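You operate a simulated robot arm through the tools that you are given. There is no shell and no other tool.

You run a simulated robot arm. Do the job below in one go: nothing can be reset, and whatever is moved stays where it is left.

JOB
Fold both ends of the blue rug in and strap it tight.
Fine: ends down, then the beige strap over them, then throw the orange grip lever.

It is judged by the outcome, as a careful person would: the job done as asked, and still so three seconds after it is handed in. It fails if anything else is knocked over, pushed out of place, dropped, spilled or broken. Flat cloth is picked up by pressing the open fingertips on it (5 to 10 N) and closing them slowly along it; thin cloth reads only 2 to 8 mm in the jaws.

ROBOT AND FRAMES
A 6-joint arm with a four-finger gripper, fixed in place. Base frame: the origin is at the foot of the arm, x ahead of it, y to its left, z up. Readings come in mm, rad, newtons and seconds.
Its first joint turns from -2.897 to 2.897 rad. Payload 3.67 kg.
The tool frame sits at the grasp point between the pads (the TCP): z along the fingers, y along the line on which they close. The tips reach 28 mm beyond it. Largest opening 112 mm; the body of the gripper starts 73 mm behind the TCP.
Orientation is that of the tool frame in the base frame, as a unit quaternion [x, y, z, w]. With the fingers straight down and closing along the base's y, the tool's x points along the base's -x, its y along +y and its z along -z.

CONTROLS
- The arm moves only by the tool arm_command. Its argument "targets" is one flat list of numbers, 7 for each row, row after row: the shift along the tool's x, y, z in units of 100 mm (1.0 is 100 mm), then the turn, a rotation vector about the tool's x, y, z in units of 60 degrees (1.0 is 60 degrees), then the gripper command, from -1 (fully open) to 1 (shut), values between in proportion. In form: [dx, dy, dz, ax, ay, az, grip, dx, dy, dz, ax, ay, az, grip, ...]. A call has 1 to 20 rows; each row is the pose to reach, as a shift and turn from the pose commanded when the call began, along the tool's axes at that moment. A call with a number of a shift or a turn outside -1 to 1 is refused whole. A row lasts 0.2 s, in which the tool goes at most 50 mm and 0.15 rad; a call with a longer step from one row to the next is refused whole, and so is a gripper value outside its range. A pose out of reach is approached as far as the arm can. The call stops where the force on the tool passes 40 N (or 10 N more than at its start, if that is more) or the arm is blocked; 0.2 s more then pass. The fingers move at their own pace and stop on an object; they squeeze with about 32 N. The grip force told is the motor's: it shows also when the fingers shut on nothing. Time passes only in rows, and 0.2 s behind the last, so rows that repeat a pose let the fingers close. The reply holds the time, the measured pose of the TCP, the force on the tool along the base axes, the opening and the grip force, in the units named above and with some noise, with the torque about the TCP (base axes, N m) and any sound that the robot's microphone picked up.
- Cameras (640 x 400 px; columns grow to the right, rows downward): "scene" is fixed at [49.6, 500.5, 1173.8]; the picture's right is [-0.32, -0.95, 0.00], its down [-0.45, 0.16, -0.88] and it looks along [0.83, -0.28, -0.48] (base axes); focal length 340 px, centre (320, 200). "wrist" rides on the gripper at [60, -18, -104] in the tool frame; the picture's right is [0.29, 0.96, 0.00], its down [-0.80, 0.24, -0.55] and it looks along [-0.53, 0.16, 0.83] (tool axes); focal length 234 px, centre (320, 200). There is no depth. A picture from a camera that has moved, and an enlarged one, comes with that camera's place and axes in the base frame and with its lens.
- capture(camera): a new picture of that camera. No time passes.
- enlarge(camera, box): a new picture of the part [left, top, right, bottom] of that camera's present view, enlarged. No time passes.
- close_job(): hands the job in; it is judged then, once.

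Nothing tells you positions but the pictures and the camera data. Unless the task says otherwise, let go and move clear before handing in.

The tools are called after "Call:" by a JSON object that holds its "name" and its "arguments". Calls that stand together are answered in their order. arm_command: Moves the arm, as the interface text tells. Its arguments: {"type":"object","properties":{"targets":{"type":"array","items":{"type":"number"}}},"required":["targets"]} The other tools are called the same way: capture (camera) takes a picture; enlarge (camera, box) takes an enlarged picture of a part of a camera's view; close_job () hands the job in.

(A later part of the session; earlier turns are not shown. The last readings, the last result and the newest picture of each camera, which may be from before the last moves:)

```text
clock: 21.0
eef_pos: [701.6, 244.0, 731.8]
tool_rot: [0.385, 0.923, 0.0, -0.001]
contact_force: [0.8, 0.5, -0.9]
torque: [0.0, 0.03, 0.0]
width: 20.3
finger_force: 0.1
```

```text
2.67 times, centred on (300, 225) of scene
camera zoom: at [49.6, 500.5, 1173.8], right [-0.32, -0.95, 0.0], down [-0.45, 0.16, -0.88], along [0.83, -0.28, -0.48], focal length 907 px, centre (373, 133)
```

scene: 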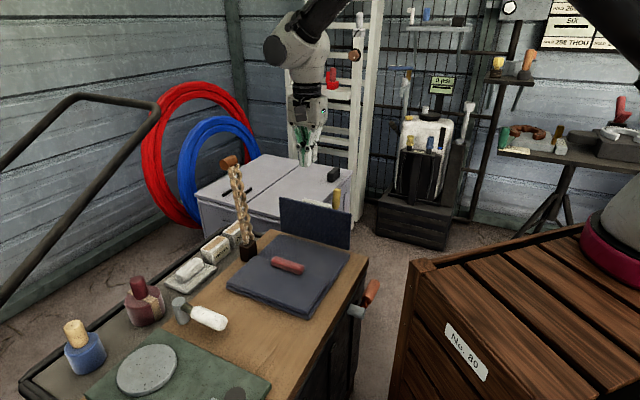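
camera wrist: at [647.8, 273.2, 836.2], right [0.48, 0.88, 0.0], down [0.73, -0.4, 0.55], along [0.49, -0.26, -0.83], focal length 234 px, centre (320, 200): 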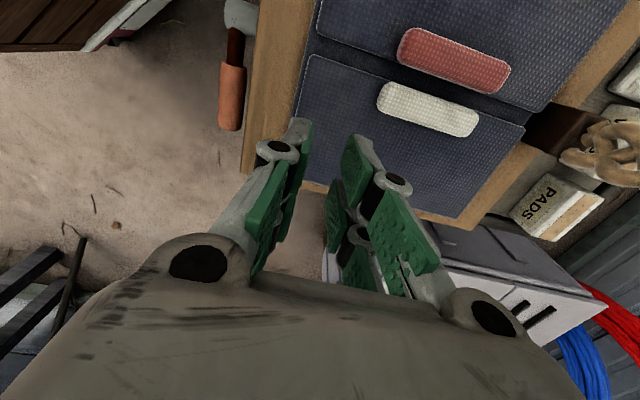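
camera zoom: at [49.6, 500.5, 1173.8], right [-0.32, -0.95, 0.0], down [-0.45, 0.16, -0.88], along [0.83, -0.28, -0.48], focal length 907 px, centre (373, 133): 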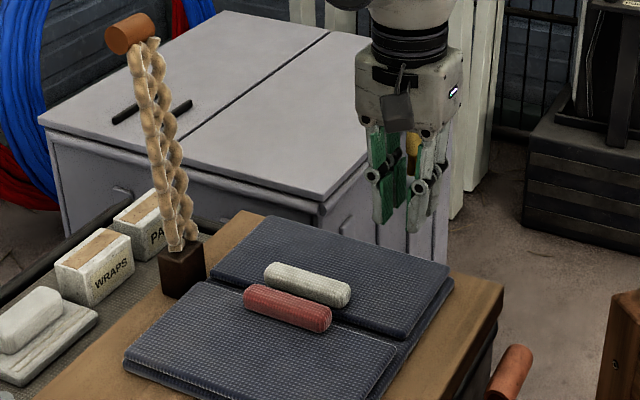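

Both ends stay down. Next is the beige strap, standing at about u=264, v=893; I'll take a close look at the strap and its orange-brown tip.

Call:
{"name": "enlarge", "arguments": {"camera": "scene", "box": [210, 145, 290, 195]}}

Call:
{"name": "enlarge", "arguments": {"camera": "scene", "box": [210, 210, 306, 270]}}

Call:
{"name": "enlarge", "arguments": {"camera": "wrist", "box": [460, 60, 640, 200]}}

Call:
{"name": "enlarge", "arguments": {"camera": "wrist", "box": [200, 0, 300, 140]}}

```text
8.00 times, centred on (250, 170) of scene
camera zoom: at [49.6, 500.5, 1173.8], right [-0.32, -0.95, 0.0], down [-0.45, 0.16, -0.88], along [0.83, -0.28, -0.48], focal length 2720 px, centre (880, 440)
```

zoom: 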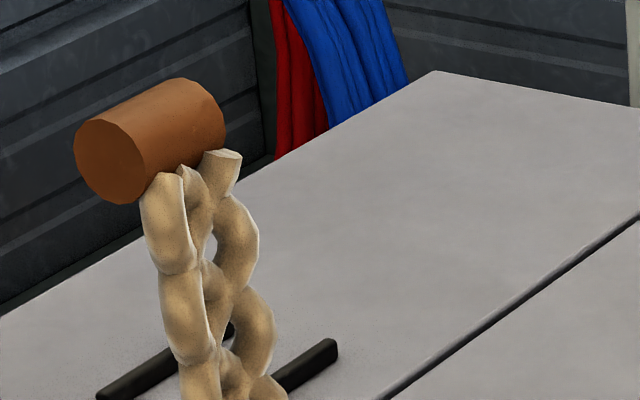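

```text
6.67 times, centred on (258, 240) of scene
camera zoom: at [49.6, 500.5, 1173.8], right [-0.32, -0.95, 0.0], down [-0.45, 0.16, -0.88], along [0.83, -0.28, -0.48], focal length 2267 px, centre (733, -67)
```

zoom: 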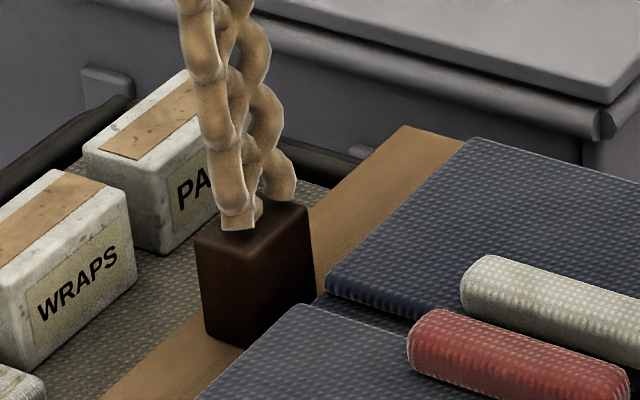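

```text
2.86 times, centred on (550, 130) of wrist
camera zoom: at [647.8, 273.2, 836.2], right [0.48, 0.88, 0.0], down [0.73, -0.4, 0.55], along [0.49, -0.26, -0.83], focal length 669 px, centre (-337, 400)
```

zoom: 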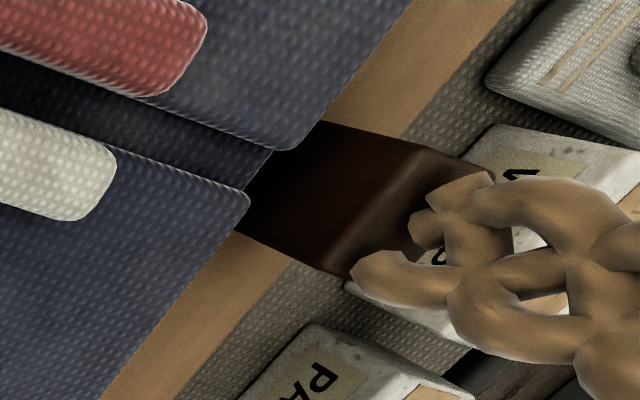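

```text
2.86 times, centred on (250, 70) of wrist
camera zoom: at [647.8, 273.2, 836.2], right [0.48, 0.88, 0.0], down [0.73, -0.4, 0.55], along [0.49, -0.26, -0.83], focal length 669 px, centre (520, 571)
```

zoom: 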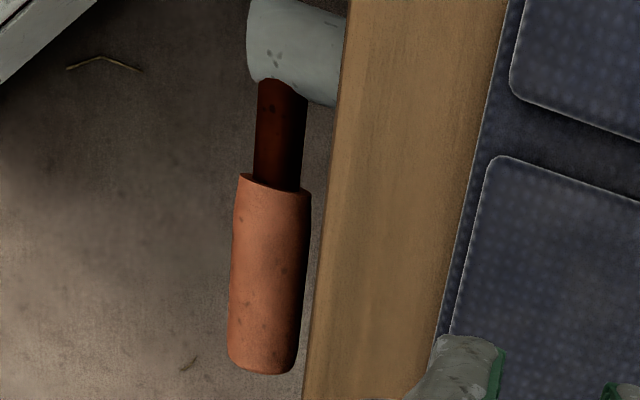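

The strap is a rigid-looking braid about 225 mm long hinged at (v≈902, z≈632), with a crossbar knob at its top (v≈921, z≈862). I'll open the gripper, rise above the knob and straddle the strap with one finger behind it.

Call:
{"name": "arm_command", "arguments": {"targets": [0.1, 0.1, -0.25, 0, 0, 0, 0, 0.2, 0.3, -0.5, 0, 0, 0, -1, 0.35, 0.5, -0.75, 0, 0, 0, -1, 0.5, 0.75, -1.0, 0, 0, 0, -1, 0.6, 1.0, -1.0, 0, 0, 0, -1]}}

Call:
{"name": "arm_command", "arguments": {"targets": [0, 0, -0.4, 0, 0, 0, -1, 0, 0, -0.8, 0, 0, 0, -1, 0, 0, -1.0, 0, 0, 0, -1]}}

Call:
{"name": "capture", "arguments": {"camera": "wrist"}}

Call:
{"name": "capture", "arguments": {"camera": "scene"}}

```text
clock: 22.2
eef_pos: [731.5, 357.6, 833.6]
tool_rot: [0.384, 0.924, 0.0, -0.001]
contact_force: [-0.5, 0.3, 0.0]
torque: [0.0, -0.01, 0.01]
width: 112.1
finger_force: 0.1
```

```text
clock: 23.0
eef_pos: [731.2, 356.4, 932.5]
tool_rot: [0.384, 0.923, 0.001, -0.001]
contact_force: [0.0, 0.9, 1.3]
torque: [-0.02, 0.0, 0.02]
width: 112.0
finger_force: 0.1
```

```text
taken
camera wrist: at [677.2, 385.3, 1036.6], right [0.48, 0.88, 0.0], down [0.73, -0.4, 0.55], along [0.49, -0.26, -0.83], focal length 234 px, centre (320, 200)
```

wrist: 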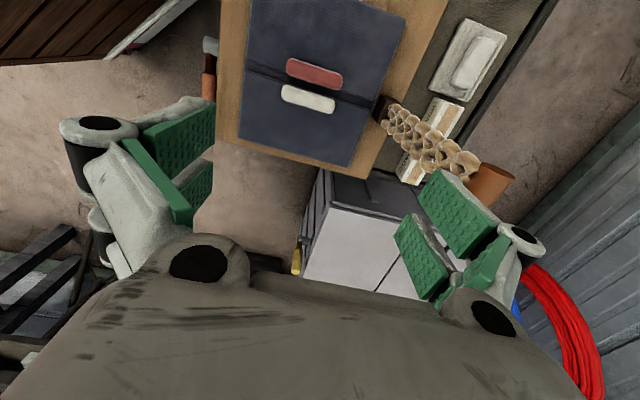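

```text
taken
```

scene: 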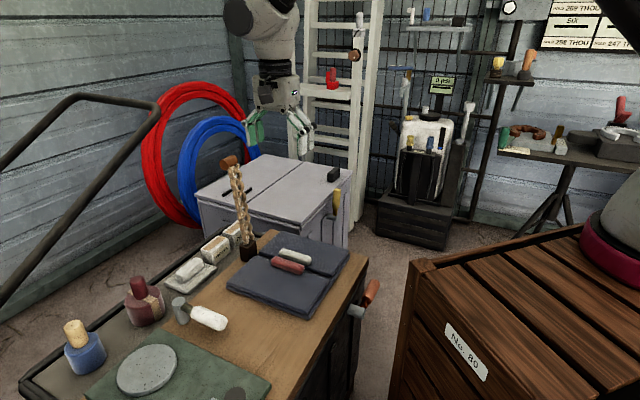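

Triangulated knob: u≈261, v≈920, z≈863. Fingertips are above it; I'll move over the strap.

Call:
{"name": "arm_command", "arguments": {"targets": [0, 0.4, 0, 0, 0, 0, -1, 0.02, 0.8, 0, 0, 0, 0, -1, 0.03, 1.0, 0, 0, 0, 0, -1]}}

Call:
{"name": "arm_command", "arguments": {"targets": [0, 0.2, 0, 0, 0, 0, -1, 0, 0.4, 0, 0, 0, 0, -1]}}

Call:
{"name": "capture", "arguments": {"camera": "wrist"}}

Call:
{"name": "enlarge", "arguments": {"camera": "scene", "box": [170, 80, 330, 200]}}

```text
clock: 23.8
eef_pos: [800.5, 428.2, 932.4]
tool_rot: [0.384, 0.923, 0.001, -0.001]
contact_force: [-0.9, 0.7, -0.2]
torque: [0.03, 0.01, 0.0]
width: 111.9
finger_force: 0.2
```

```text
clock: 24.4
eef_pos: [828.2, 457.1, 933.4]
tool_rot: [0.384, 0.923, 0.001, -0.001]
contact_force: [0.0, -0.2, 1.8]
torque: [0.04, -0.02, 0.02]
width: 112.0
finger_force: 0.0
```

```text
taken
camera wrist: at [774.1, 485.6, 1036.6], right [0.48, 0.88, 0.0], down [0.73, -0.4, 0.55], along [0.49, -0.26, -0.83], focal length 234 px, centre (320, 200)
```

wrist: 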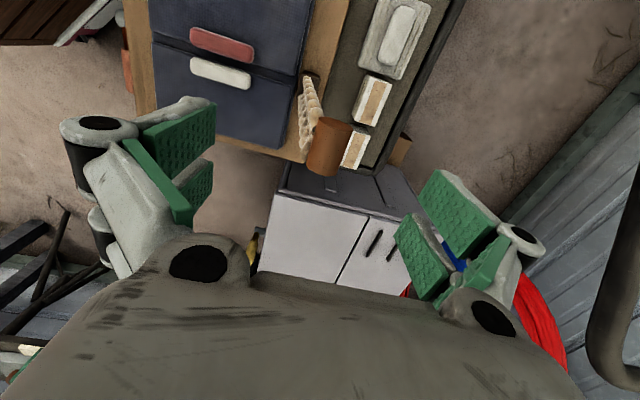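

```text
3.33 times, centred on (250, 140) of scene
camera zoom: at [49.6, 500.5, 1173.8], right [-0.32, -0.95, 0.0], down [-0.45, 0.16, -0.88], along [0.83, -0.28, -0.48], focal length 1134 px, centre (553, 400)
```

zoom: 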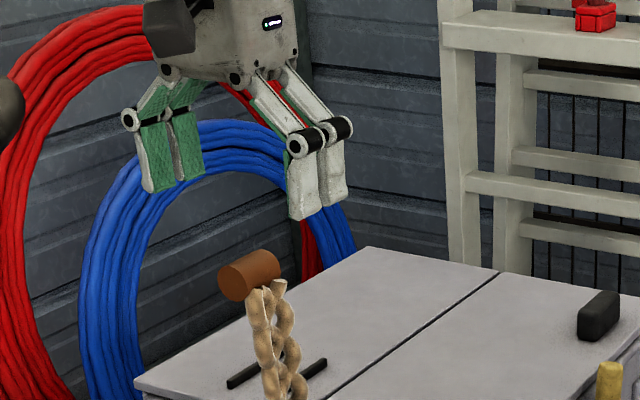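

I'm centred over the strap with the knob between the open fingers. Lowering so the fingers straddle it.

Call:
{"name": "arm_command", "arguments": {"targets": [0, 0, 0.25, 0, 0, 0, -1, 0, 0, 0.5, 0, 0, 0, -1, 0, 0, 0.75, 0, 0, 0, -1, 0, 0, 0.95, 0, 0, 0, -1]}}

Call:
{"name": "capture", "arguments": {"camera": "wrist"}}

Call:
{"name": "enlarge", "arguments": {"camera": "scene", "box": [170, 120, 330, 240]}}

```text
clock: 25.4
eef_pos: [829.0, 457.1, 837.7]
tool_rot: [0.384, 0.923, 0.0, 0.0]
contact_force: [-0.2, 0.1, 0.7]
torque: [-0.03, -0.04, -0.01]
width: 112.1
finger_force: 0.0
```

```text
taken
camera wrist: at [773.4, 485.9, 941.1], right [0.48, 0.88, 0.0], down [0.73, -0.4, 0.55], along [0.49, -0.26, -0.83], focal length 234 px, centre (320, 200)
```

wrist: 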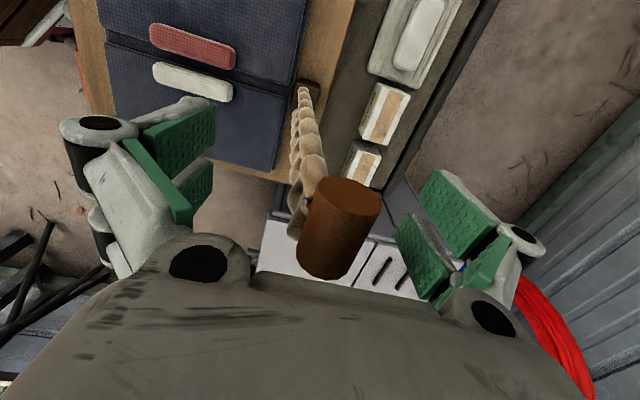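

```text
3.33 times, centred on (250, 180) of scene
camera zoom: at [49.6, 500.5, 1173.8], right [-0.32, -0.95, 0.0], down [-0.45, 0.16, -0.88], along [0.83, -0.28, -0.48], focal length 1134 px, centre (553, 267)
```

zoom: 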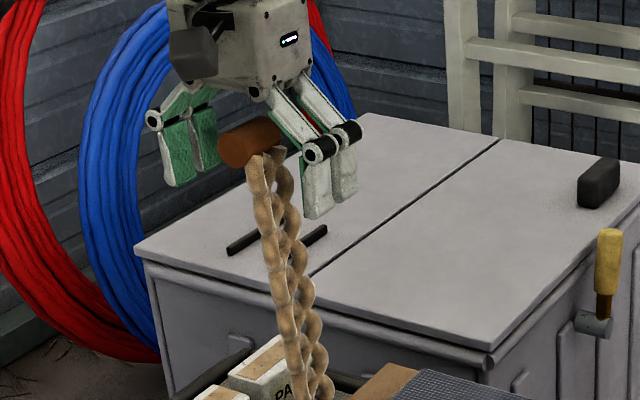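

The fingers straddle the knob. I'll narrow them loosely to about 60 mm and draw the strap toward −v with the rear finger.

Call:
{"name": "arm_command", "arguments": {"targets": [0, 0, 0, 0, 0, 0, -0.07, 0, 0, 0, 0, 0, 0, -0.07, 0, -0.1, 0, 0, 0, 0, -0.07, 0, -0.2, 0, 0, 0, 0, -0.07, 0, -0.3, 0, 0, 0, 0, -0.07, 0, -0.4, 0, 0, 0, 0, -0.07]}}

Call:
{"name": "capture", "arguments": {"camera": "wrist"}}

Call:
{"name": "enlarge", "arguments": {"camera": "scene", "box": [170, 120, 330, 240]}}

```text
clock: 26.8
eef_pos: [799.1, 428.7, 837.6]
tool_rot: [0.385, 0.923, 0.0, 0.0]
contact_force: [-0.7, -0.5, 0.9]
torque: [0.0, 0.01, 0.02]
width: 60.0
finger_force: 0.6
```

```text
taken
camera wrist: at [744.9, 458.1, 940.5], right [0.48, 0.88, 0.0], down [0.73, -0.4, 0.55], along [0.49, -0.26, -0.83], focal length 234 px, centre (320, 200)
```

wrist: 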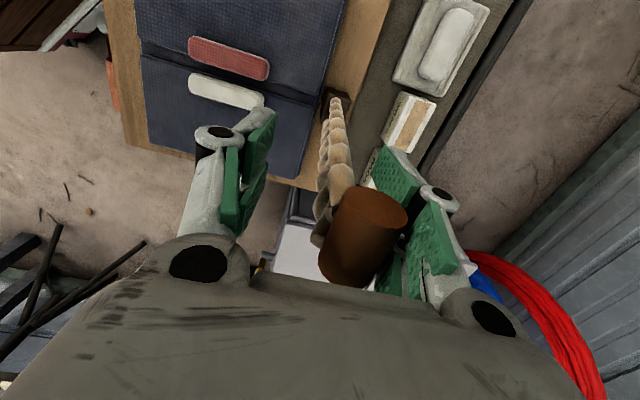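

```text
3.33 times, centred on (250, 180) of scene
camera zoom: at [49.6, 500.5, 1173.8], right [-0.32, -0.95, 0.0], down [-0.45, 0.16, -0.88], along [0.83, -0.28, -0.48], focal length 1134 px, centre (553, 267)
```

zoom: 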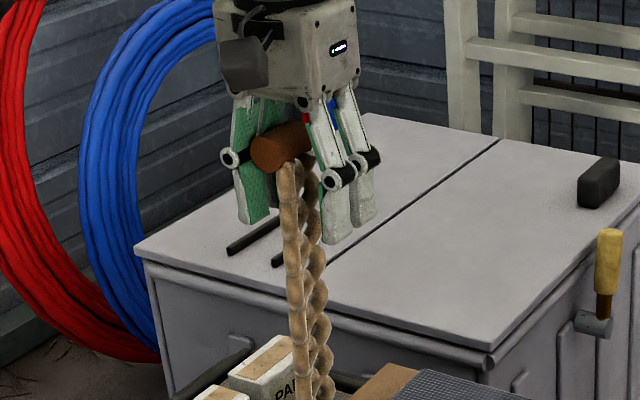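

The strap is tilting with negligible force. I'll keep drawing it over along its arc.

Call:
{"name": "arm_command", "arguments": {"targets": [0, -0.12, 0, 0, 0, 0, -0.07, 0, -0.24, 0.01, 0, 0, 0, -0.07, 0, -0.36, 0.03, 0, 0, 0, -0.07, 0, -0.48, 0.05, 0, 0, 0, -0.07, 0, -0.6, 0.07, 0, 0, 0, -0.07, 0, -0.7, 0.09, 0, 0, 0, -0.07]}}

Call:
{"name": "capture", "arguments": {"camera": "wrist"}}

Call:
{"name": "enlarge", "arguments": {"camera": "scene", "box": [170, 120, 330, 240]}}

```text
clock: 28.2
eef_pos: [749.4, 379.2, 827.2]
tool_rot: [0.383, 0.924, 0.001, 0.0]
contact_force: [-0.3, 0.8, 0.2]
torque: [-0.01, 0.04, 0.03]
width: 59.9
finger_force: 0.0
```

```text
taken
camera wrist: at [695.2, 408.9, 931.4], right [0.48, 0.88, 0.0], down [0.73, -0.4, 0.55], along [0.49, -0.26, -0.83], focal length 234 px, centre (320, 200)
```

wrist: 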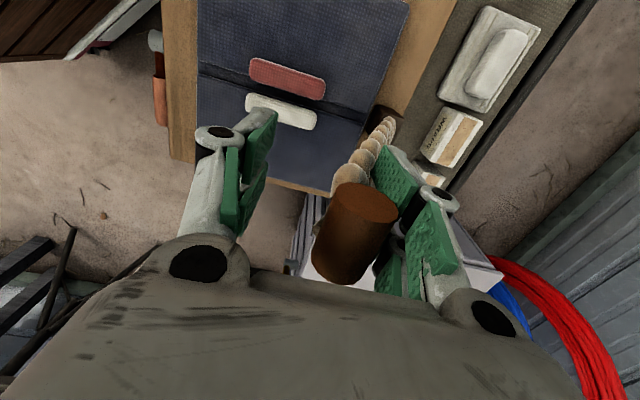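

```text
3.33 times, centred on (250, 180) of scene
camera zoom: at [49.6, 500.5, 1173.8], right [-0.32, -0.95, 0.0], down [-0.45, 0.16, -0.88], along [0.83, -0.28, -0.48], focal length 1134 px, centre (553, 267)
```

zoom: 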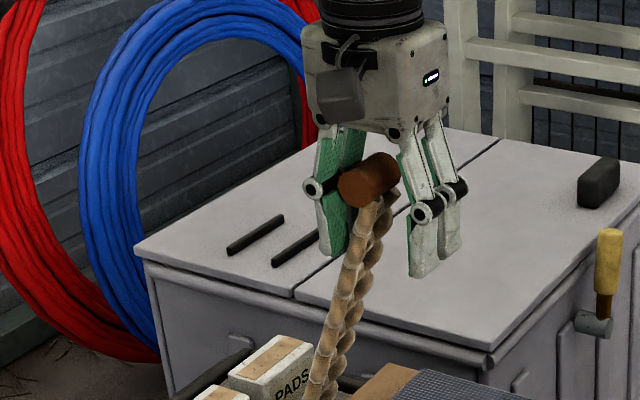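

The strap is about 27° over. I'll continue along the arc with the tips closer to the knob.

Call:
{"name": "arm_command", "arguments": {"targets": [0, -0.14, -0.03, 0, 0, 0, -0.07, 0, -0.29, -0.04, 0, 0, 0, -0.07, 0, -0.38, 0.0, 0, 0, 0, -0.07, 0, -0.46, 0.05, 0, 0, 0, -0.07, 0, -0.54, 0.09, 0, 0, 0, -0.07, 0, -0.62, 0.14, 0, 0, 0, -0.07, 0, -0.7, 0.19, 0, 0, 0, -0.07, 0, -0.77, 0.25, 0, 0, 0, -0.07]}}

Call:
{"name": "capture", "arguments": {"camera": "wrist"}}

Call:
{"name": "enlarge", "arguments": {"camera": "scene", "box": [210, 140, 370, 260]}}

```text
clock: 30.0
eef_pos: [695.3, 325.9, 803.6]
tool_rot: [0.384, 0.923, 0.001, 0.0]
contact_force: [-0.3, 0.3, -0.3]
torque: [-0.03, -0.01, -0.03]
width: 60.0
finger_force: 0.8
```

```text
taken
camera wrist: at [640.6, 354.5, 906.8], right [0.48, 0.88, 0.0], down [0.73, -0.4, 0.55], along [0.49, -0.26, -0.83], focal length 234 px, centre (320, 200)
```

wrist: 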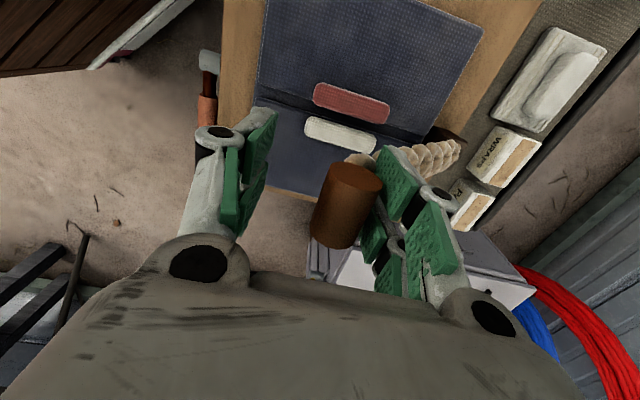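

```text
3.33 times, centred on (290, 200) of scene
camera zoom: at [49.6, 500.5, 1173.8], right [-0.32, -0.95, 0.0], down [-0.45, 0.16, -0.88], along [0.83, -0.28, -0.48], focal length 1134 px, centre (420, 200)
```

zoom: 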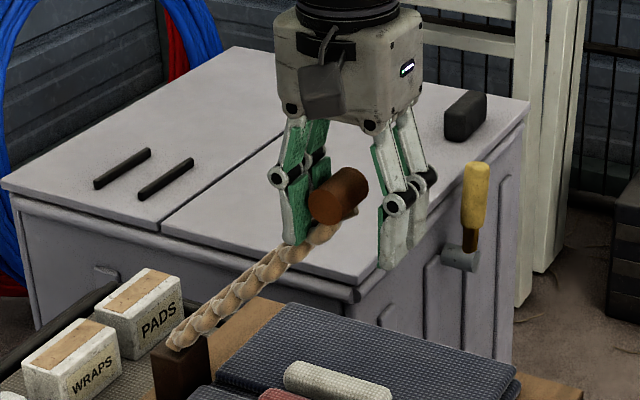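

The strap is about 50° over and following nicely. I'll continue down the arc.

Call:
{"name": "arm_command", "arguments": {"targets": [0, -0.07, 0.06, 0, 0, 0, -0.07, 0, -0.14, 0.13, 0, 0, 0, -0.07, 0, -0.2, 0.21, 0, 0, 0, -0.07, 0, -0.26, 0.29, 0, 0, 0, -0.07, 0, -0.32, 0.37, 0, 0, 0, -0.07, 0, -0.37, 0.46, 0, 0, 0, -0.07, 0, -0.42, 0.55, 0, 0, 0, -0.07, 0, -0.46, 0.64, 0, 0, 0, -0.07]}}

Call:
{"name": "capture", "arguments": {"camera": "wrist"}}

Call:
{"name": "enlarge", "arguments": {"camera": "scene", "box": [210, 150, 370, 270]}}

```text
clock: 31.8
eef_pos: [662.7, 293.2, 738.7]
tool_rot: [0.384, 0.923, -0.001, -0.001]
contact_force: [-0.1, 0.1, -0.7]
torque: [-0.01, 0.02, -0.01]
width: 60.0
finger_force: 0.0
```

```text
taken
camera wrist: at [607.7, 322.1, 842.4], right [0.48, 0.88, 0.0], down [0.73, -0.4, 0.55], along [0.49, -0.26, -0.83], focal length 234 px, centre (320, 200)
```

wrist: 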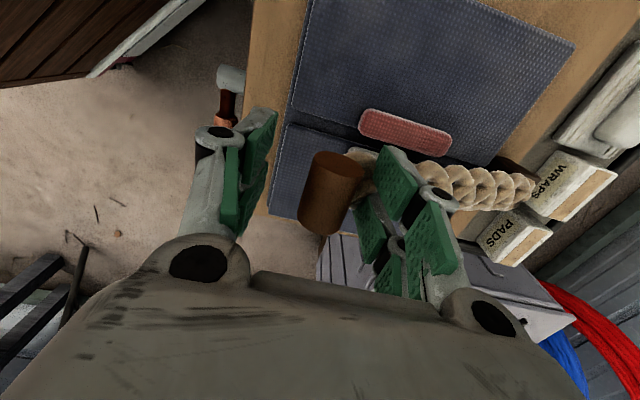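

```text
3.33 times, centred on (290, 210) of scene
camera zoom: at [49.6, 500.5, 1173.8], right [-0.32, -0.95, 0.0], down [-0.45, 0.16, -0.88], along [0.83, -0.28, -0.48], focal length 1134 px, centre (420, 167)
```

zoom: 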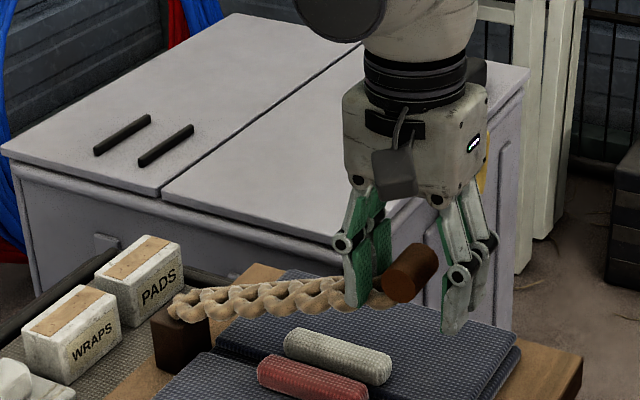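

The strap is about 70° over. The rear fingertip is right above the strap, so I'll now push it down gently.

Call:
{"name": "arm_command", "arguments": {"targets": [0, 0, 0.08, 0, 0, 0, -0.07, 0, 0, 0.16, 0, 0, 0, -0.07, 0, 0, 0.24, 0, 0, 0, -0.07, 0, 0, 0.32, 0, 0, 0, -0.07, 0, 0, 0.4, 0, 0, 0, -0.07, 0, 0, 0.48, 0, 0, 0, -0.07]}}

Call:
{"name": "capture", "arguments": {"camera": "wrist"}}

Call:
{"name": "enlarge", "arguments": {"camera": "scene", "box": [210, 170, 370, 290]}}

```text
clock: 33.2
eef_pos: [662.5, 293.7, 690.5]
tool_rot: [0.384, 0.923, 0.0, -0.001]
contact_force: [0.0, 0.6, 1.1]
torque: [0.01, -0.01, 0.02]
width: 60.0
finger_force: 0.0
```

```text
taken
camera wrist: at [607.7, 322.2, 794.4], right [0.48, 0.88, 0.0], down [0.73, -0.4, 0.55], along [0.49, -0.26, -0.83], focal length 234 px, centre (320, 200)
```

wrist: 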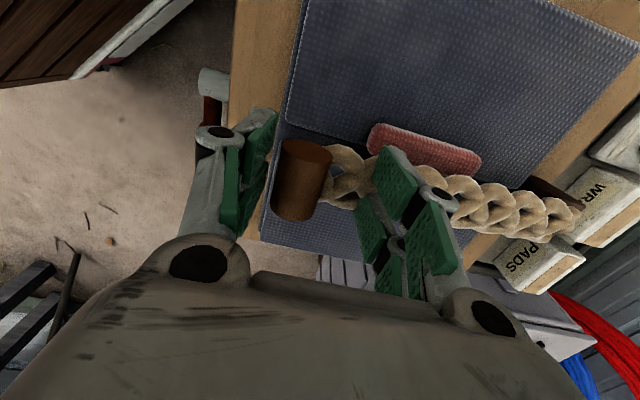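

```text
3.33 times, centred on (290, 230) of scene
camera zoom: at [49.6, 500.5, 1173.8], right [-0.32, -0.95, 0.0], down [-0.45, 0.16, -0.88], along [0.83, -0.28, -0.48], focal length 1134 px, centre (420, 100)
```

zoom: 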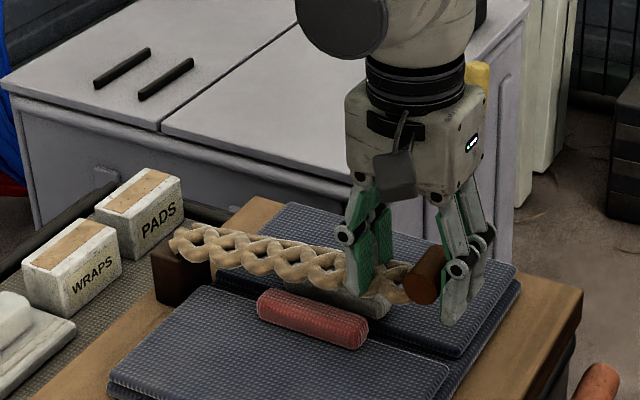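

The strap is almost down on the pads. I'll press on in small steps.

Call:
{"name": "arm_command", "arguments": {"targets": [0, 0, 0.05, 0, 0, 0, -0.07, 0, 0, 0.1, 0, 0, 0, -0.07, 0, 0, 0.14, 0, 0, 0, -0.07]}}

Call:
{"name": "enlarge", "arguments": {"camera": "scene", "box": [210, 170, 370, 290]}}

```text
clock: 34.0
eef_pos: [663.5, 293.2, 675.3]
tool_rot: [0.384, 0.923, 0.0, 0.0]
contact_force: [0.0, 0.4, 0.1]
torque: [-0.02, 0.02, -0.02]
width: 59.8
finger_force: 0.0
```

```text
3.33 times, centred on (290, 230) of scene
camera zoom: at [49.6, 500.5, 1173.8], right [-0.32, -0.95, 0.0], down [-0.45, 0.16, -0.88], along [0.83, -0.28, -0.48], focal length 1134 px, centre (420, 100)
```

zoom: 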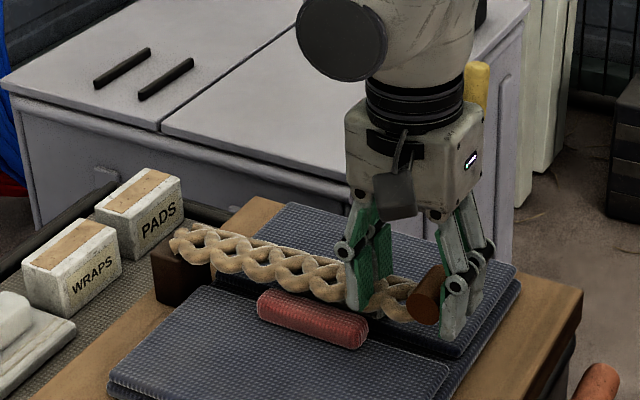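

Still no notable resistance; pressing a little further to seat the strap.

Call:
{"name": "arm_command", "arguments": {"targets": [0, 0, 0.03, 0, 0, 0, -0.07, 0, 0, 0.06, 0, 0, 0, -0.07, 0, 0, 0.09, 0, 0, 0, -0.07, 0, 0, 0.12, 0, 0, 0, -0.07]}}

Call:
{"name": "enlarge", "arguments": {"camera": "scene", "box": [210, 170, 370, 290]}}

Call:
{"name": "capture", "arguments": {"camera": "wrist"}}

```text
clock: 35.0
eef_pos: [663.0, 295.4, 666.6]
tool_rot: [0.385, 0.923, 0.002, 0.0]
contact_force: [4.8, 0.0, 16.9]
torque: [0.4, -0.59, -0.13]
width: 65.7
finger_force: 4.4
```

```text
3.33 times, centred on (290, 230) of scene
camera zoom: at [49.6, 500.5, 1173.8], right [-0.32, -0.95, 0.0], down [-0.45, 0.16, -0.88], along [0.83, -0.28, -0.48], focal length 1134 px, centre (420, 100)
```

zoom: 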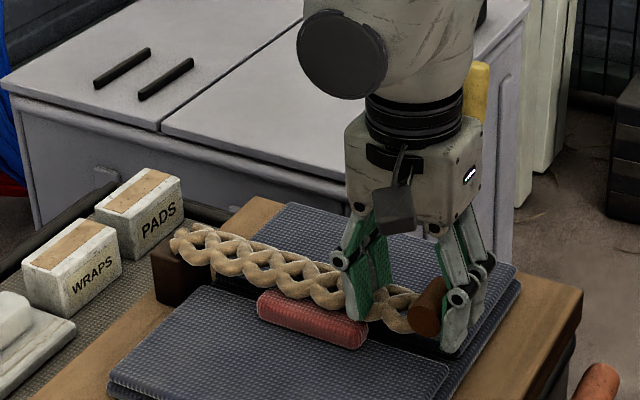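

```text
taken
camera wrist: at [608.5, 323.0, 769.7], right [0.48, 0.88, 0.0], down [0.73, -0.4, 0.55], along [0.49, -0.26, -0.83], focal length 234 px, centre (320, 200)
```

wrist: 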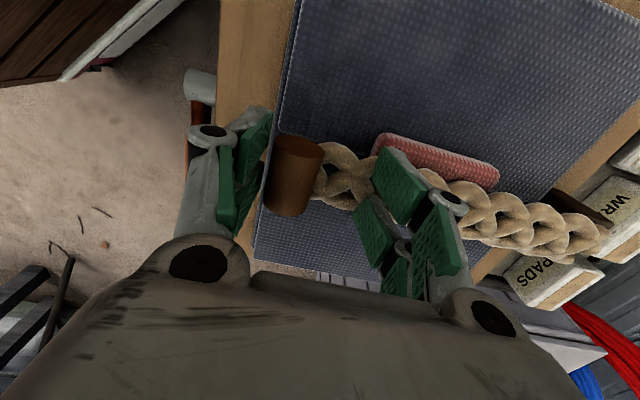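

The strap is seated (17 N). I'll ease off a few mm, open the fingers so nothing drags, and lift clear.

Call:
{"name": "arm_command", "arguments": {"targets": [0, 0, -0.03, 0, 0, 0, -0.2, 0, 0, -0.06, 0, 0, 0, -0.5, 0, 0, -0.1, 0, 0, 0, -0.7, 0, 0, -0.2, 0, 0, 0, -0.8, 0, 0, -0.5, 0, 0, 0, -0.8, 0, 0, -0.9, 0, 0, 0, -0.8]}}

Call:
{"name": "enlarge", "arguments": {"camera": "scene", "box": [210, 170, 370, 290]}}

Call:
{"name": "capture", "arguments": {"camera": "wrist"}}

```text
clock: 36.4
eef_pos: [661.2, 292.2, 754.2]
tool_rot: [0.384, 0.924, 0.001, -0.001]
contact_force: [0.2, 0.4, -1.1]
torque: [0.0, 0.03, -0.02]
width: 100.9
finger_force: 0.0
```

```text
3.33 times, centred on (290, 230) of scene
camera zoom: at [49.6, 500.5, 1173.8], right [-0.32, -0.95, 0.0], down [-0.45, 0.16, -0.88], along [0.83, -0.28, -0.48], focal length 1134 px, centre (420, 100)
```

zoom: 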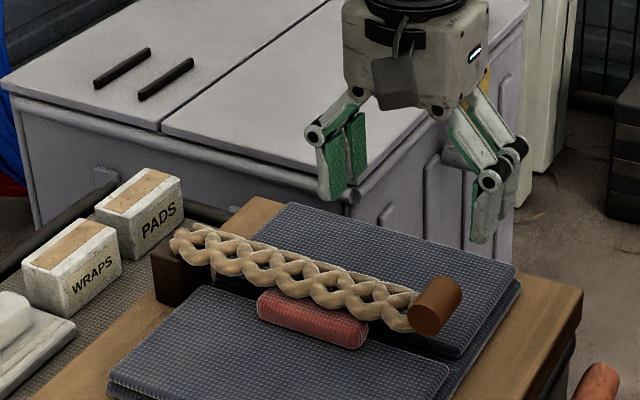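

```text
taken
camera wrist: at [608.0, 321.7, 858.2], right [0.48, 0.88, 0.0], down [0.73, -0.4, 0.55], along [0.49, -0.26, -0.83], focal length 234 px, centre (320, 200)
```

wrist: 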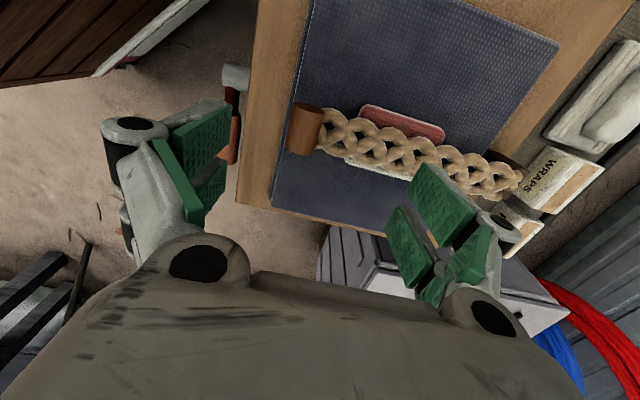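

The strap lies seated across both flaps (knob at u≈267, v≈666, z≈649). Now the orange lever: I'll move off the bench's −v side and turn the camera to view it before throwing it.

Call:
{"name": "arm_command", "arguments": {"targets": [-0.02, -0.1, -0.1, 0, 0, -0.12, -1, -0.05, -0.2, -0.2, 0, 0, -0.24, -1, -0.08, -0.32, -0.3, 0, 0, -0.36, -1, -0.1, -0.44, -0.3, 0, 0, -0.48, -1, -0.12, -0.56, -0.3, 0, 0, -0.6, -1, -0.15, -0.68, -0.3, 0, 0, -0.72, -1, -0.18, -0.8, -0.3, 0, 0, -0.84, -1, -0.2, -0.9, -0.3, 0, 0, -0.94, -1, -0.2, -1.0, -0.3, 0, 0, -1.0, -1]}}

Call:
{"name": "capture", "arguments": {"camera": "wrist"}}

Call:
{"name": "capture", "arguments": {"camera": "scene"}}

```text
clock: 38.4
eef_pos: [605.8, 208.5, 785.5]
tool_rot: [-0.129, 0.992, 0.001, 0.0]
contact_force: [0.1, 0.1, 0.3]
torque: [-0.02, -0.01, 0.0]
width: 112.2
finger_force: 0.0
```

```text
taken
camera wrist: at [553.2, 174.7, 889.0], right [-0.53, 0.85, 0.0], down [0.71, 0.44, 0.55], along [0.47, 0.29, -0.83], focal length 234 px, centre (320, 200)
```

wrist: 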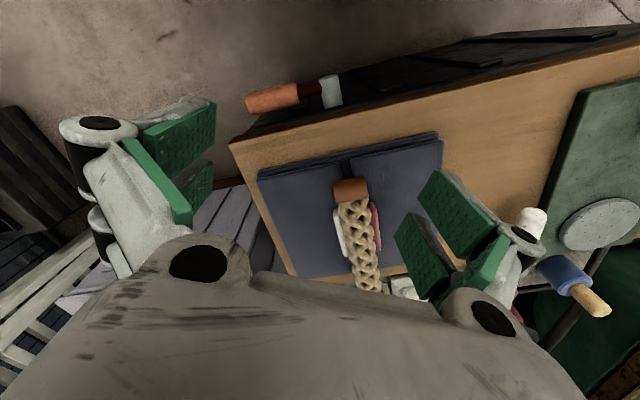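

```text
taken
```

scene: 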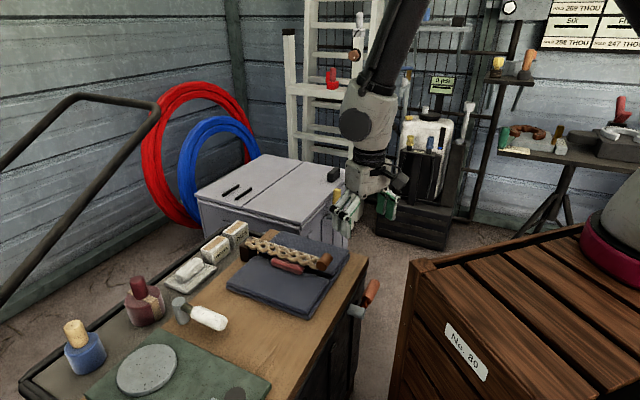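

Flaps and strap remain in place. The lever is visible at the bench side; I'll enlarge it.

Call:
{"name": "enlarge", "arguments": {"camera": "wrist", "box": [220, 50, 380, 150]}}

Call:
{"name": "enlarge", "arguments": {"camera": "scene", "box": [320, 260, 400, 330]}}

```text
4.00 times, centred on (300, 100) of wrist
camera zoom: at [553.2, 174.7, 889.0], right [-0.53, 0.85, 0.0], down [0.71, 0.44, 0.55], along [0.47, 0.29, -0.83], focal length 937 px, centre (400, 600)
```

zoom: 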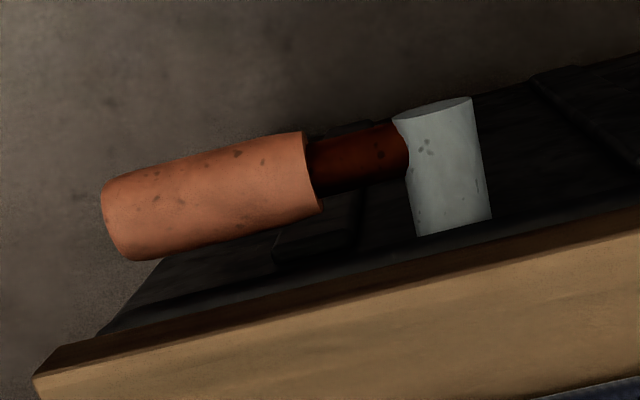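

```text
5.71 times, centred on (360, 295) of scene
camera zoom: at [49.6, 500.5, 1173.8], right [-0.32, -0.95, 0.0], down [-0.45, 0.16, -0.88], along [0.83, -0.28, -0.48], focal length 1943 px, centre (91, -343)
```

zoom: 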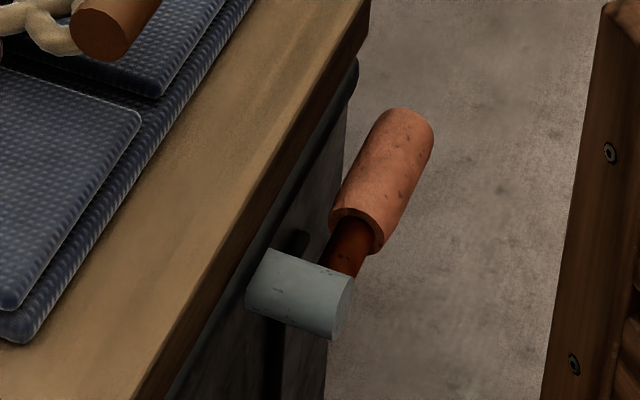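

Lever: pivot about (u=265, v=575, z≈526) with its axis along v, handle centred about (u=350, v=566, z≈522), pointing horizontally along +u just outside the bench edge (v≈592). I'll align the tool with the bench, close the fingers and come above the handle.

Call:
{"name": "arm_command", "arguments": {"targets": [-0.02, -0.15, 0.0, 0, 0, -0.1, 1, -0.04, -0.3, 0.1, 0, 0, -0.2, 1, -0.06, -0.45, 0.3, 0, 0, -0.3, 1, -0.08, -0.6, 0.5, 0, 0, -0.4, 1, -0.088, -0.748, 0.7, 0, 0, -0.5, 1]}}

Call:
{"name": "capture", "arguments": {"camera": "wrist"}}

Call:
{"name": "enlarge", "arguments": {"camera": "scene", "box": [300, 200, 440, 320]}}

```text
clock: 39.6
eef_pos: [635.1, 138.2, 715.2]
tool_rot: [-0.383, 0.924, 0.001, 0.0]
contact_force: [-0.6, 0.6, -0.4]
torque: [-0.02, -0.02, 0.02]
width: 0.0
finger_force: 31.7
```

```text
taken
camera wrist: at [604.2, 82.9, 818.5], right [-0.88, 0.47, 0.0], down [0.39, 0.73, 0.56], along [0.26, 0.49, -0.83], focal length 234 px, centre (320, 200)
```

wrist: 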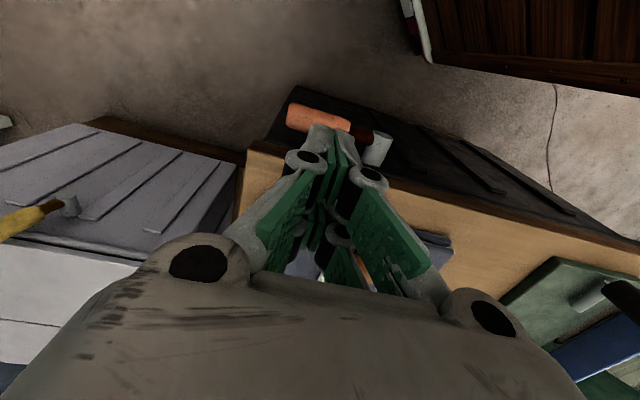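

```text
3.33 times, centred on (370, 260) of scene
camera zoom: at [49.6, 500.5, 1173.8], right [-0.32, -0.95, 0.0], down [-0.45, 0.16, -0.88], along [0.83, -0.28, -0.48], focal length 1134 px, centre (153, 0)
```

zoom: 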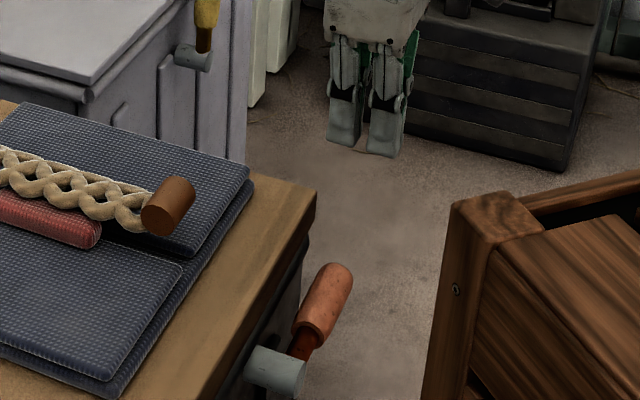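

I'm above the handle. I'll shift to v≈563 and lower toward the handle top.

Call:
{"name": "arm_command", "arguments": {"targets": [-0.08, 0, 0.3, 0, 0, 0, 1, -0.16, 0, 0.6, 0, 0, 0, 1, -0.16, 0, 0.9, 0, 0, 0, 1, -0.16, 0, 1.0, 0, 0, 0, 1]}}

Call:
{"name": "capture", "arguments": {"camera": "wrist"}}

Call:
{"name": "enlarge", "arguments": {"camera": "scene", "box": [300, 200, 440, 320]}}

```text
clock: 40.6
eef_pos: [645.5, 150.6, 615.8]
tool_rot: [-0.381, 0.925, 0.001, -0.001]
contact_force: [-0.2, -0.4, -0.1]
torque: [0.0, -0.01, 0.03]
width: 0.1
finger_force: 32.0
```

```text
taken
camera wrist: at [615.6, 94.0, 718.5], right [-0.88, 0.48, 0.0], down [0.4, 0.73, 0.55], along [0.26, 0.49, -0.83], focal length 234 px, centre (320, 200)
```

wrist: 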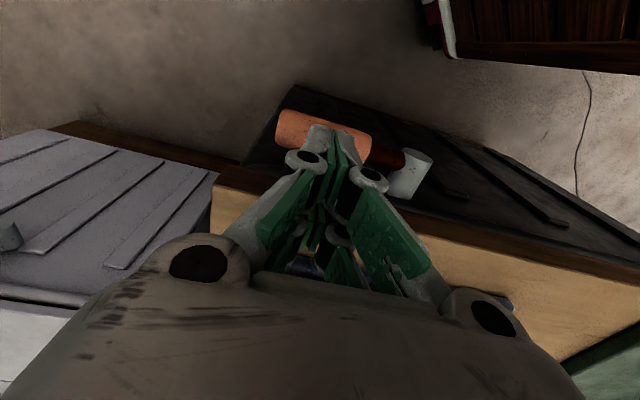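

```text
3.33 times, centred on (370, 260) of scene
camera zoom: at [49.6, 500.5, 1173.8], right [-0.32, -0.95, 0.0], down [-0.45, 0.16, -0.88], along [0.83, -0.28, -0.48], focal length 1134 px, centre (153, 0)
```

zoom: 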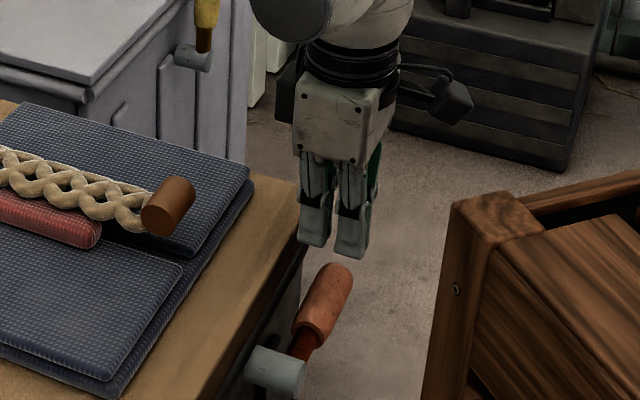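

The fingertips are over the handle. I'll lower slowly and test lightly whether the lever moves downward.

Call:
{"name": "arm_command", "arguments": {"targets": [0, 0, 0.2, 0, 0, 0, 1, 0, 0, 0.3, 0, 0, 0, 1, 0, 0, 0.36, 0, 0, 0, 1, 0, 0, 0.42, 0, 0, 0, 1, 0, 0, 0.46, 0, 0, 0, 1]}}

Call:
{"name": "enlarge", "arguments": {"camera": "scene", "box": [300, 200, 440, 320]}}

Call:
{"name": "enlarge", "arguments": {"camera": "wrist", "box": [220, 60, 460, 220]}}

```text
clock: 41.8
eef_pos: [646.0, 149.1, 570.0]
tool_rot: [-0.381, 0.924, 0.0, 0.0]
contact_force: [5.1, 3.9, -0.4]
torque: [0.08, -0.06, 0.02]
width: 5.8
finger_force: 35.6
```

```text
3.33 times, centred on (370, 260) of scene
camera zoom: at [49.6, 500.5, 1173.8], right [-0.32, -0.95, 0.0], down [-0.45, 0.16, -0.88], along [0.83, -0.28, -0.48], focal length 1134 px, centre (153, 0)
```

zoom: 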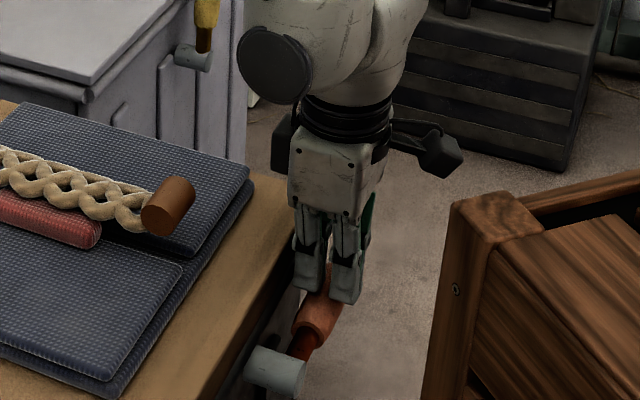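

```text
2.50 times, centred on (340, 140) of wrist
camera zoom: at [616.0, 94.7, 672.3], right [-0.88, 0.48, 0.0], down [0.4, 0.73, 0.56], along [0.26, 0.49, -0.83], focal length 585 px, centre (270, 350)
```

zoom: 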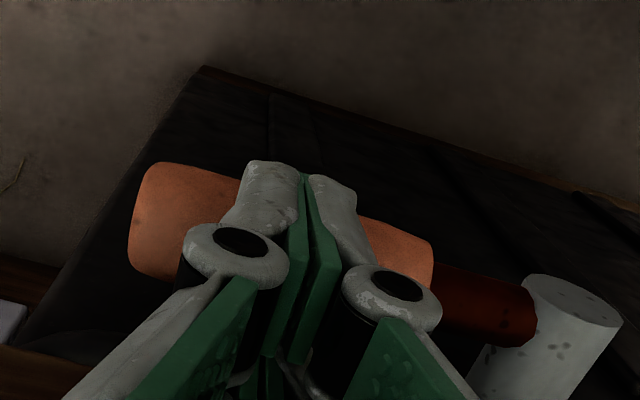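

The tips have just touched the handle (a few N sideways, no vertical load yet). I'll press a few millimetres more to see whether the lever gives.

Call:
{"name": "arm_command", "arguments": {"targets": [0, 0, 0.02, 0, 0, 0, 1, 0, 0, 0.04, 0, 0, 0, 1]}}

Call:
{"name": "enlarge", "arguments": {"camera": "scene", "box": [320, 240, 400, 310]}}

Call:
{"name": "enlarge", "arguments": {"camera": "wrist", "box": [220, 60, 460, 220]}}

```text
clock: 42.3
eef_pos: [645.9, 150.1, 568.0]
tool_rot: [-0.38, 0.925, 0.001, 0.001]
contact_force: [-4.1, -0.8, 17.3]
torque: [-0.46, -0.3, 0.04]
width: 6.0
finger_force: 36.0
stopped in row 2: the force on the tool passed its limit at 45 N (the readings are from after the stop); the commanded pose is now the measured one
```

```text
5.71 times, centred on (360, 275) of scene
camera zoom: at [49.6, 500.5, 1173.8], right [-0.32, -0.95, 0.0], down [-0.45, 0.16, -0.88], along [0.83, -0.28, -0.48], focal length 1943 px, centre (91, -229)
```

zoom: 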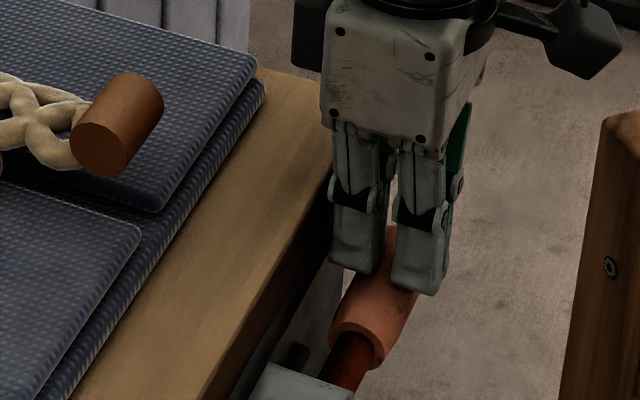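

```text
2.50 times, centred on (340, 140) of wrist
camera zoom: at [616.3, 94.9, 671.3], right [-0.88, 0.48, 0.0], down [0.4, 0.73, 0.56], along [0.27, 0.49, -0.83], focal length 585 px, centre (270, 350)
```

zoom: 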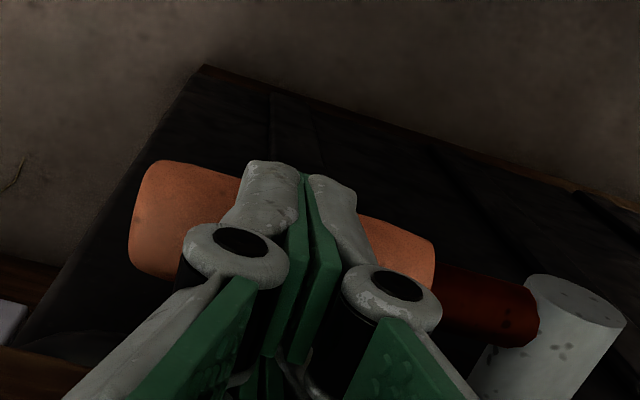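

The lever is blocked downward (45 N with no motion), so it throws upward. I'll back off, then tilt the tool 45° so the fingertips can get under the handle's free end from the far side and lift it.

Call:
{"name": "arm_command", "arguments": {"targets": [0, 0, -0.2, 0, 0, 0, 1, 0, 0, -0.5, 0, 0, 0, 1, 0, 0, -0.9, 0, 0, 0, 1, 0, 0, -1.0, 0, 0, 0, 1]}}

Call:
{"name": "arm_command", "arguments": {"targets": [0, -0.1, -0.1, -0.09, 0, 0, 1, 0, -0.25, -0.2, -0.18, 0, 0, 1, 0, -0.4, -0.25, -0.27, 0, 0, 1, 0, -0.55, -0.25, -0.36, 0, 0, 1, 0, -0.7, -0.25, -0.45, 0, 0, 1, 0, -0.85, -0.25, -0.54, 0, 0, 1, 0, -1.0, -0.25, -0.63, 0, 0, 1, 0, -1.0, -0.25, -0.7, 0, 0, 1, 0, -1.0, -0.25, -0.75, 0, 0, 1]}}

Call:
{"name": "capture", "arguments": {"camera": "wrist"}}

Call:
{"name": "capture", "arguments": {"camera": "scene"}}

```text
clock: 42.6
eef_pos: [645.6, 150.6, 570.8]
tool_rot: [-0.382, 0.924, 0.001, 0.002]
contact_force: [4.7, 4.2, -10.2]
torque: [-0.36, -0.59, -0.01]
width: 5.8
finger_force: 35.8
stopped in row 1: the force on the tool passed its limit at 71 N (the readings are from after the stop); the commanded pose is now the measured one
```

```text
clock: 42.9
eef_pos: [646.6, 150.1, 572.0]
tool_rot: [-0.385, 0.923, 0.003, 0.0]
contact_force: [-1.8, 5.6, -1.5]
torque: [0.16, 0.04, 0.01]
width: 0.1
finger_force: 35.8
stopped in row 1: the force on the tool passed its limit at 66 N (the readings are from after the stop); the commanded pose is now the measured one
```

```text
taken
camera wrist: at [617.5, 94.5, 674.9], right [-0.88, 0.47, 0.0], down [0.39, 0.73, 0.56], along [0.26, 0.49, -0.83], focal length 234 px, centre (320, 200)
```

wrist: 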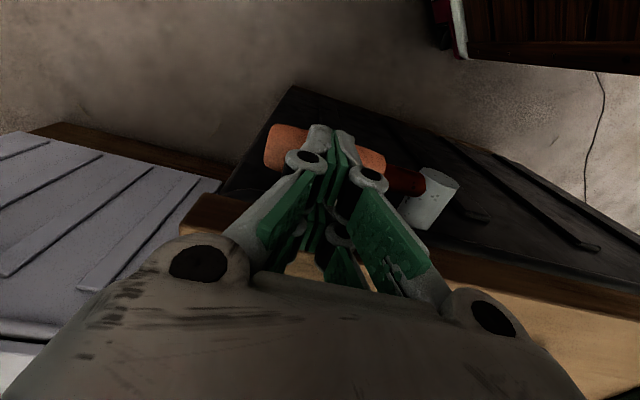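

```text
taken
```

scene: 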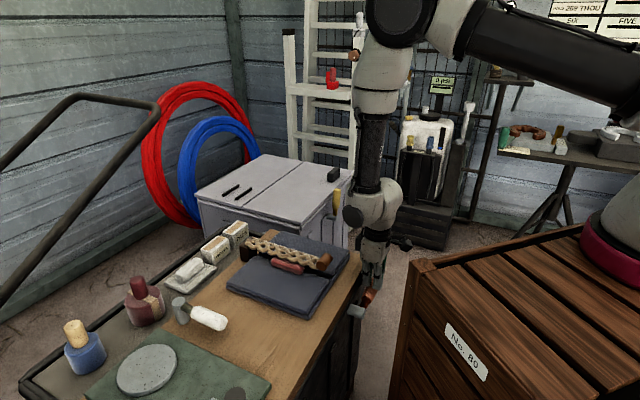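

The closed tips had pinched on the handle and just slipped free (jaws back to 0). I'll raise gently again and check.

Call:
{"name": "arm_command", "arguments": {"targets": [0, 0, -0.05, 0, 0, 0, 1, 0, 0, -0.15, 0, 0, 0, 1, 0, 0, -0.35, 0, 0, 0, 1]}}

Call:
{"name": "capture", "arguments": {"camera": "wrist"}}

Call:
{"name": "enlarge", "arguments": {"camera": "scene", "box": [300, 200, 440, 320]}}

```text
clock: 43.7
eef_pos: [645.6, 151.4, 606.2]
tool_rot: [-0.385, 0.923, 0.002, -0.002]
contact_force: [0.2, 0.9, 0.3]
torque: [-0.02, -0.02, 0.02]
width: 0.0
finger_force: 35.6
```

```text
taken
camera wrist: at [616.9, 94.3, 709.8], right [-0.88, 0.47, 0.0], down [0.39, 0.73, 0.56], along [0.26, 0.49, -0.83], focal length 234 px, centre (320, 200)
```

wrist: 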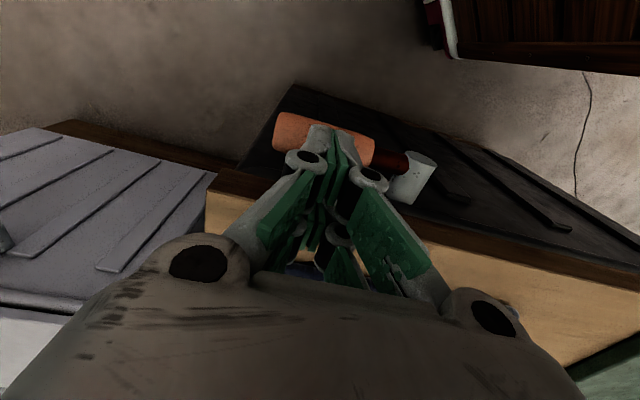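

```text
3.33 times, centred on (370, 260) of scene
camera zoom: at [49.6, 500.5, 1173.8], right [-0.32, -0.95, 0.0], down [-0.45, 0.16, -0.88], along [0.83, -0.28, -0.48], focal length 1134 px, centre (153, 0)
```

zoom: 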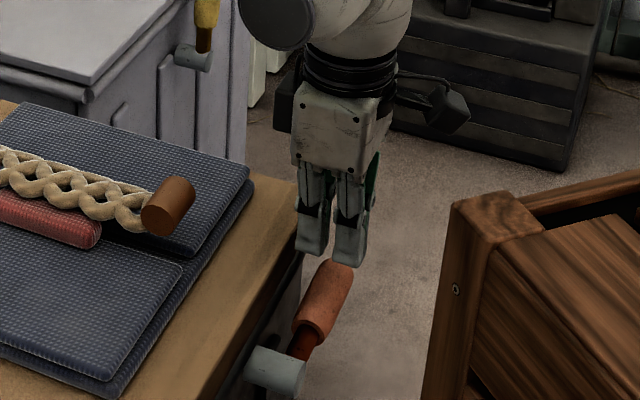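

Free again. I'll compare the lever's position precisely with the earlier picture.

Call:
{"name": "enlarge", "arguments": {"camera": "scene", "box": [320, 260, 400, 330]}}

Call:
{"name": "enlarge", "arguments": {"camera": "wrist", "box": [240, 70, 480, 230]}}

```text
5.71 times, centred on (360, 295) of scene
camera zoom: at [49.6, 500.5, 1173.8], right [-0.32, -0.95, 0.0], down [-0.45, 0.16, -0.88], along [0.83, -0.28, -0.48], focal length 1943 px, centre (91, -343)
```

zoom: 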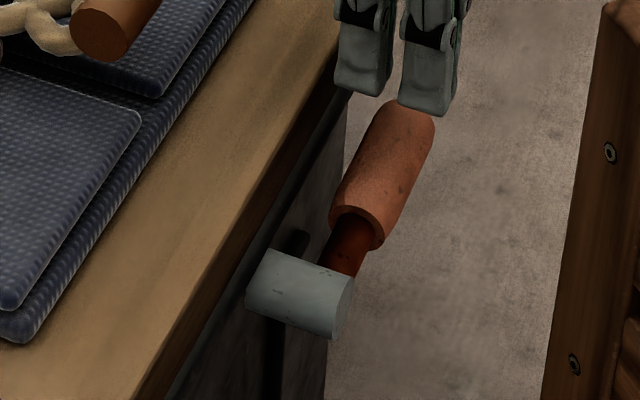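

```text
2.50 times, centred on (360, 150) of wrist
camera zoom: at [616.9, 94.3, 709.8], right [-0.88, 0.47, 0.0], down [0.39, 0.73, 0.56], along [0.26, 0.49, -0.83], focal length 585 px, centre (220, 325)
```

zoom: 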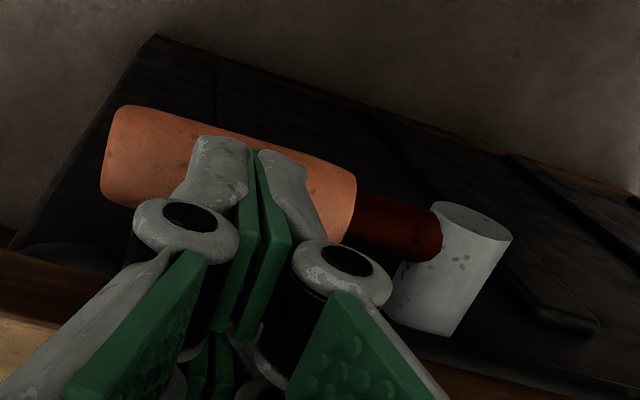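

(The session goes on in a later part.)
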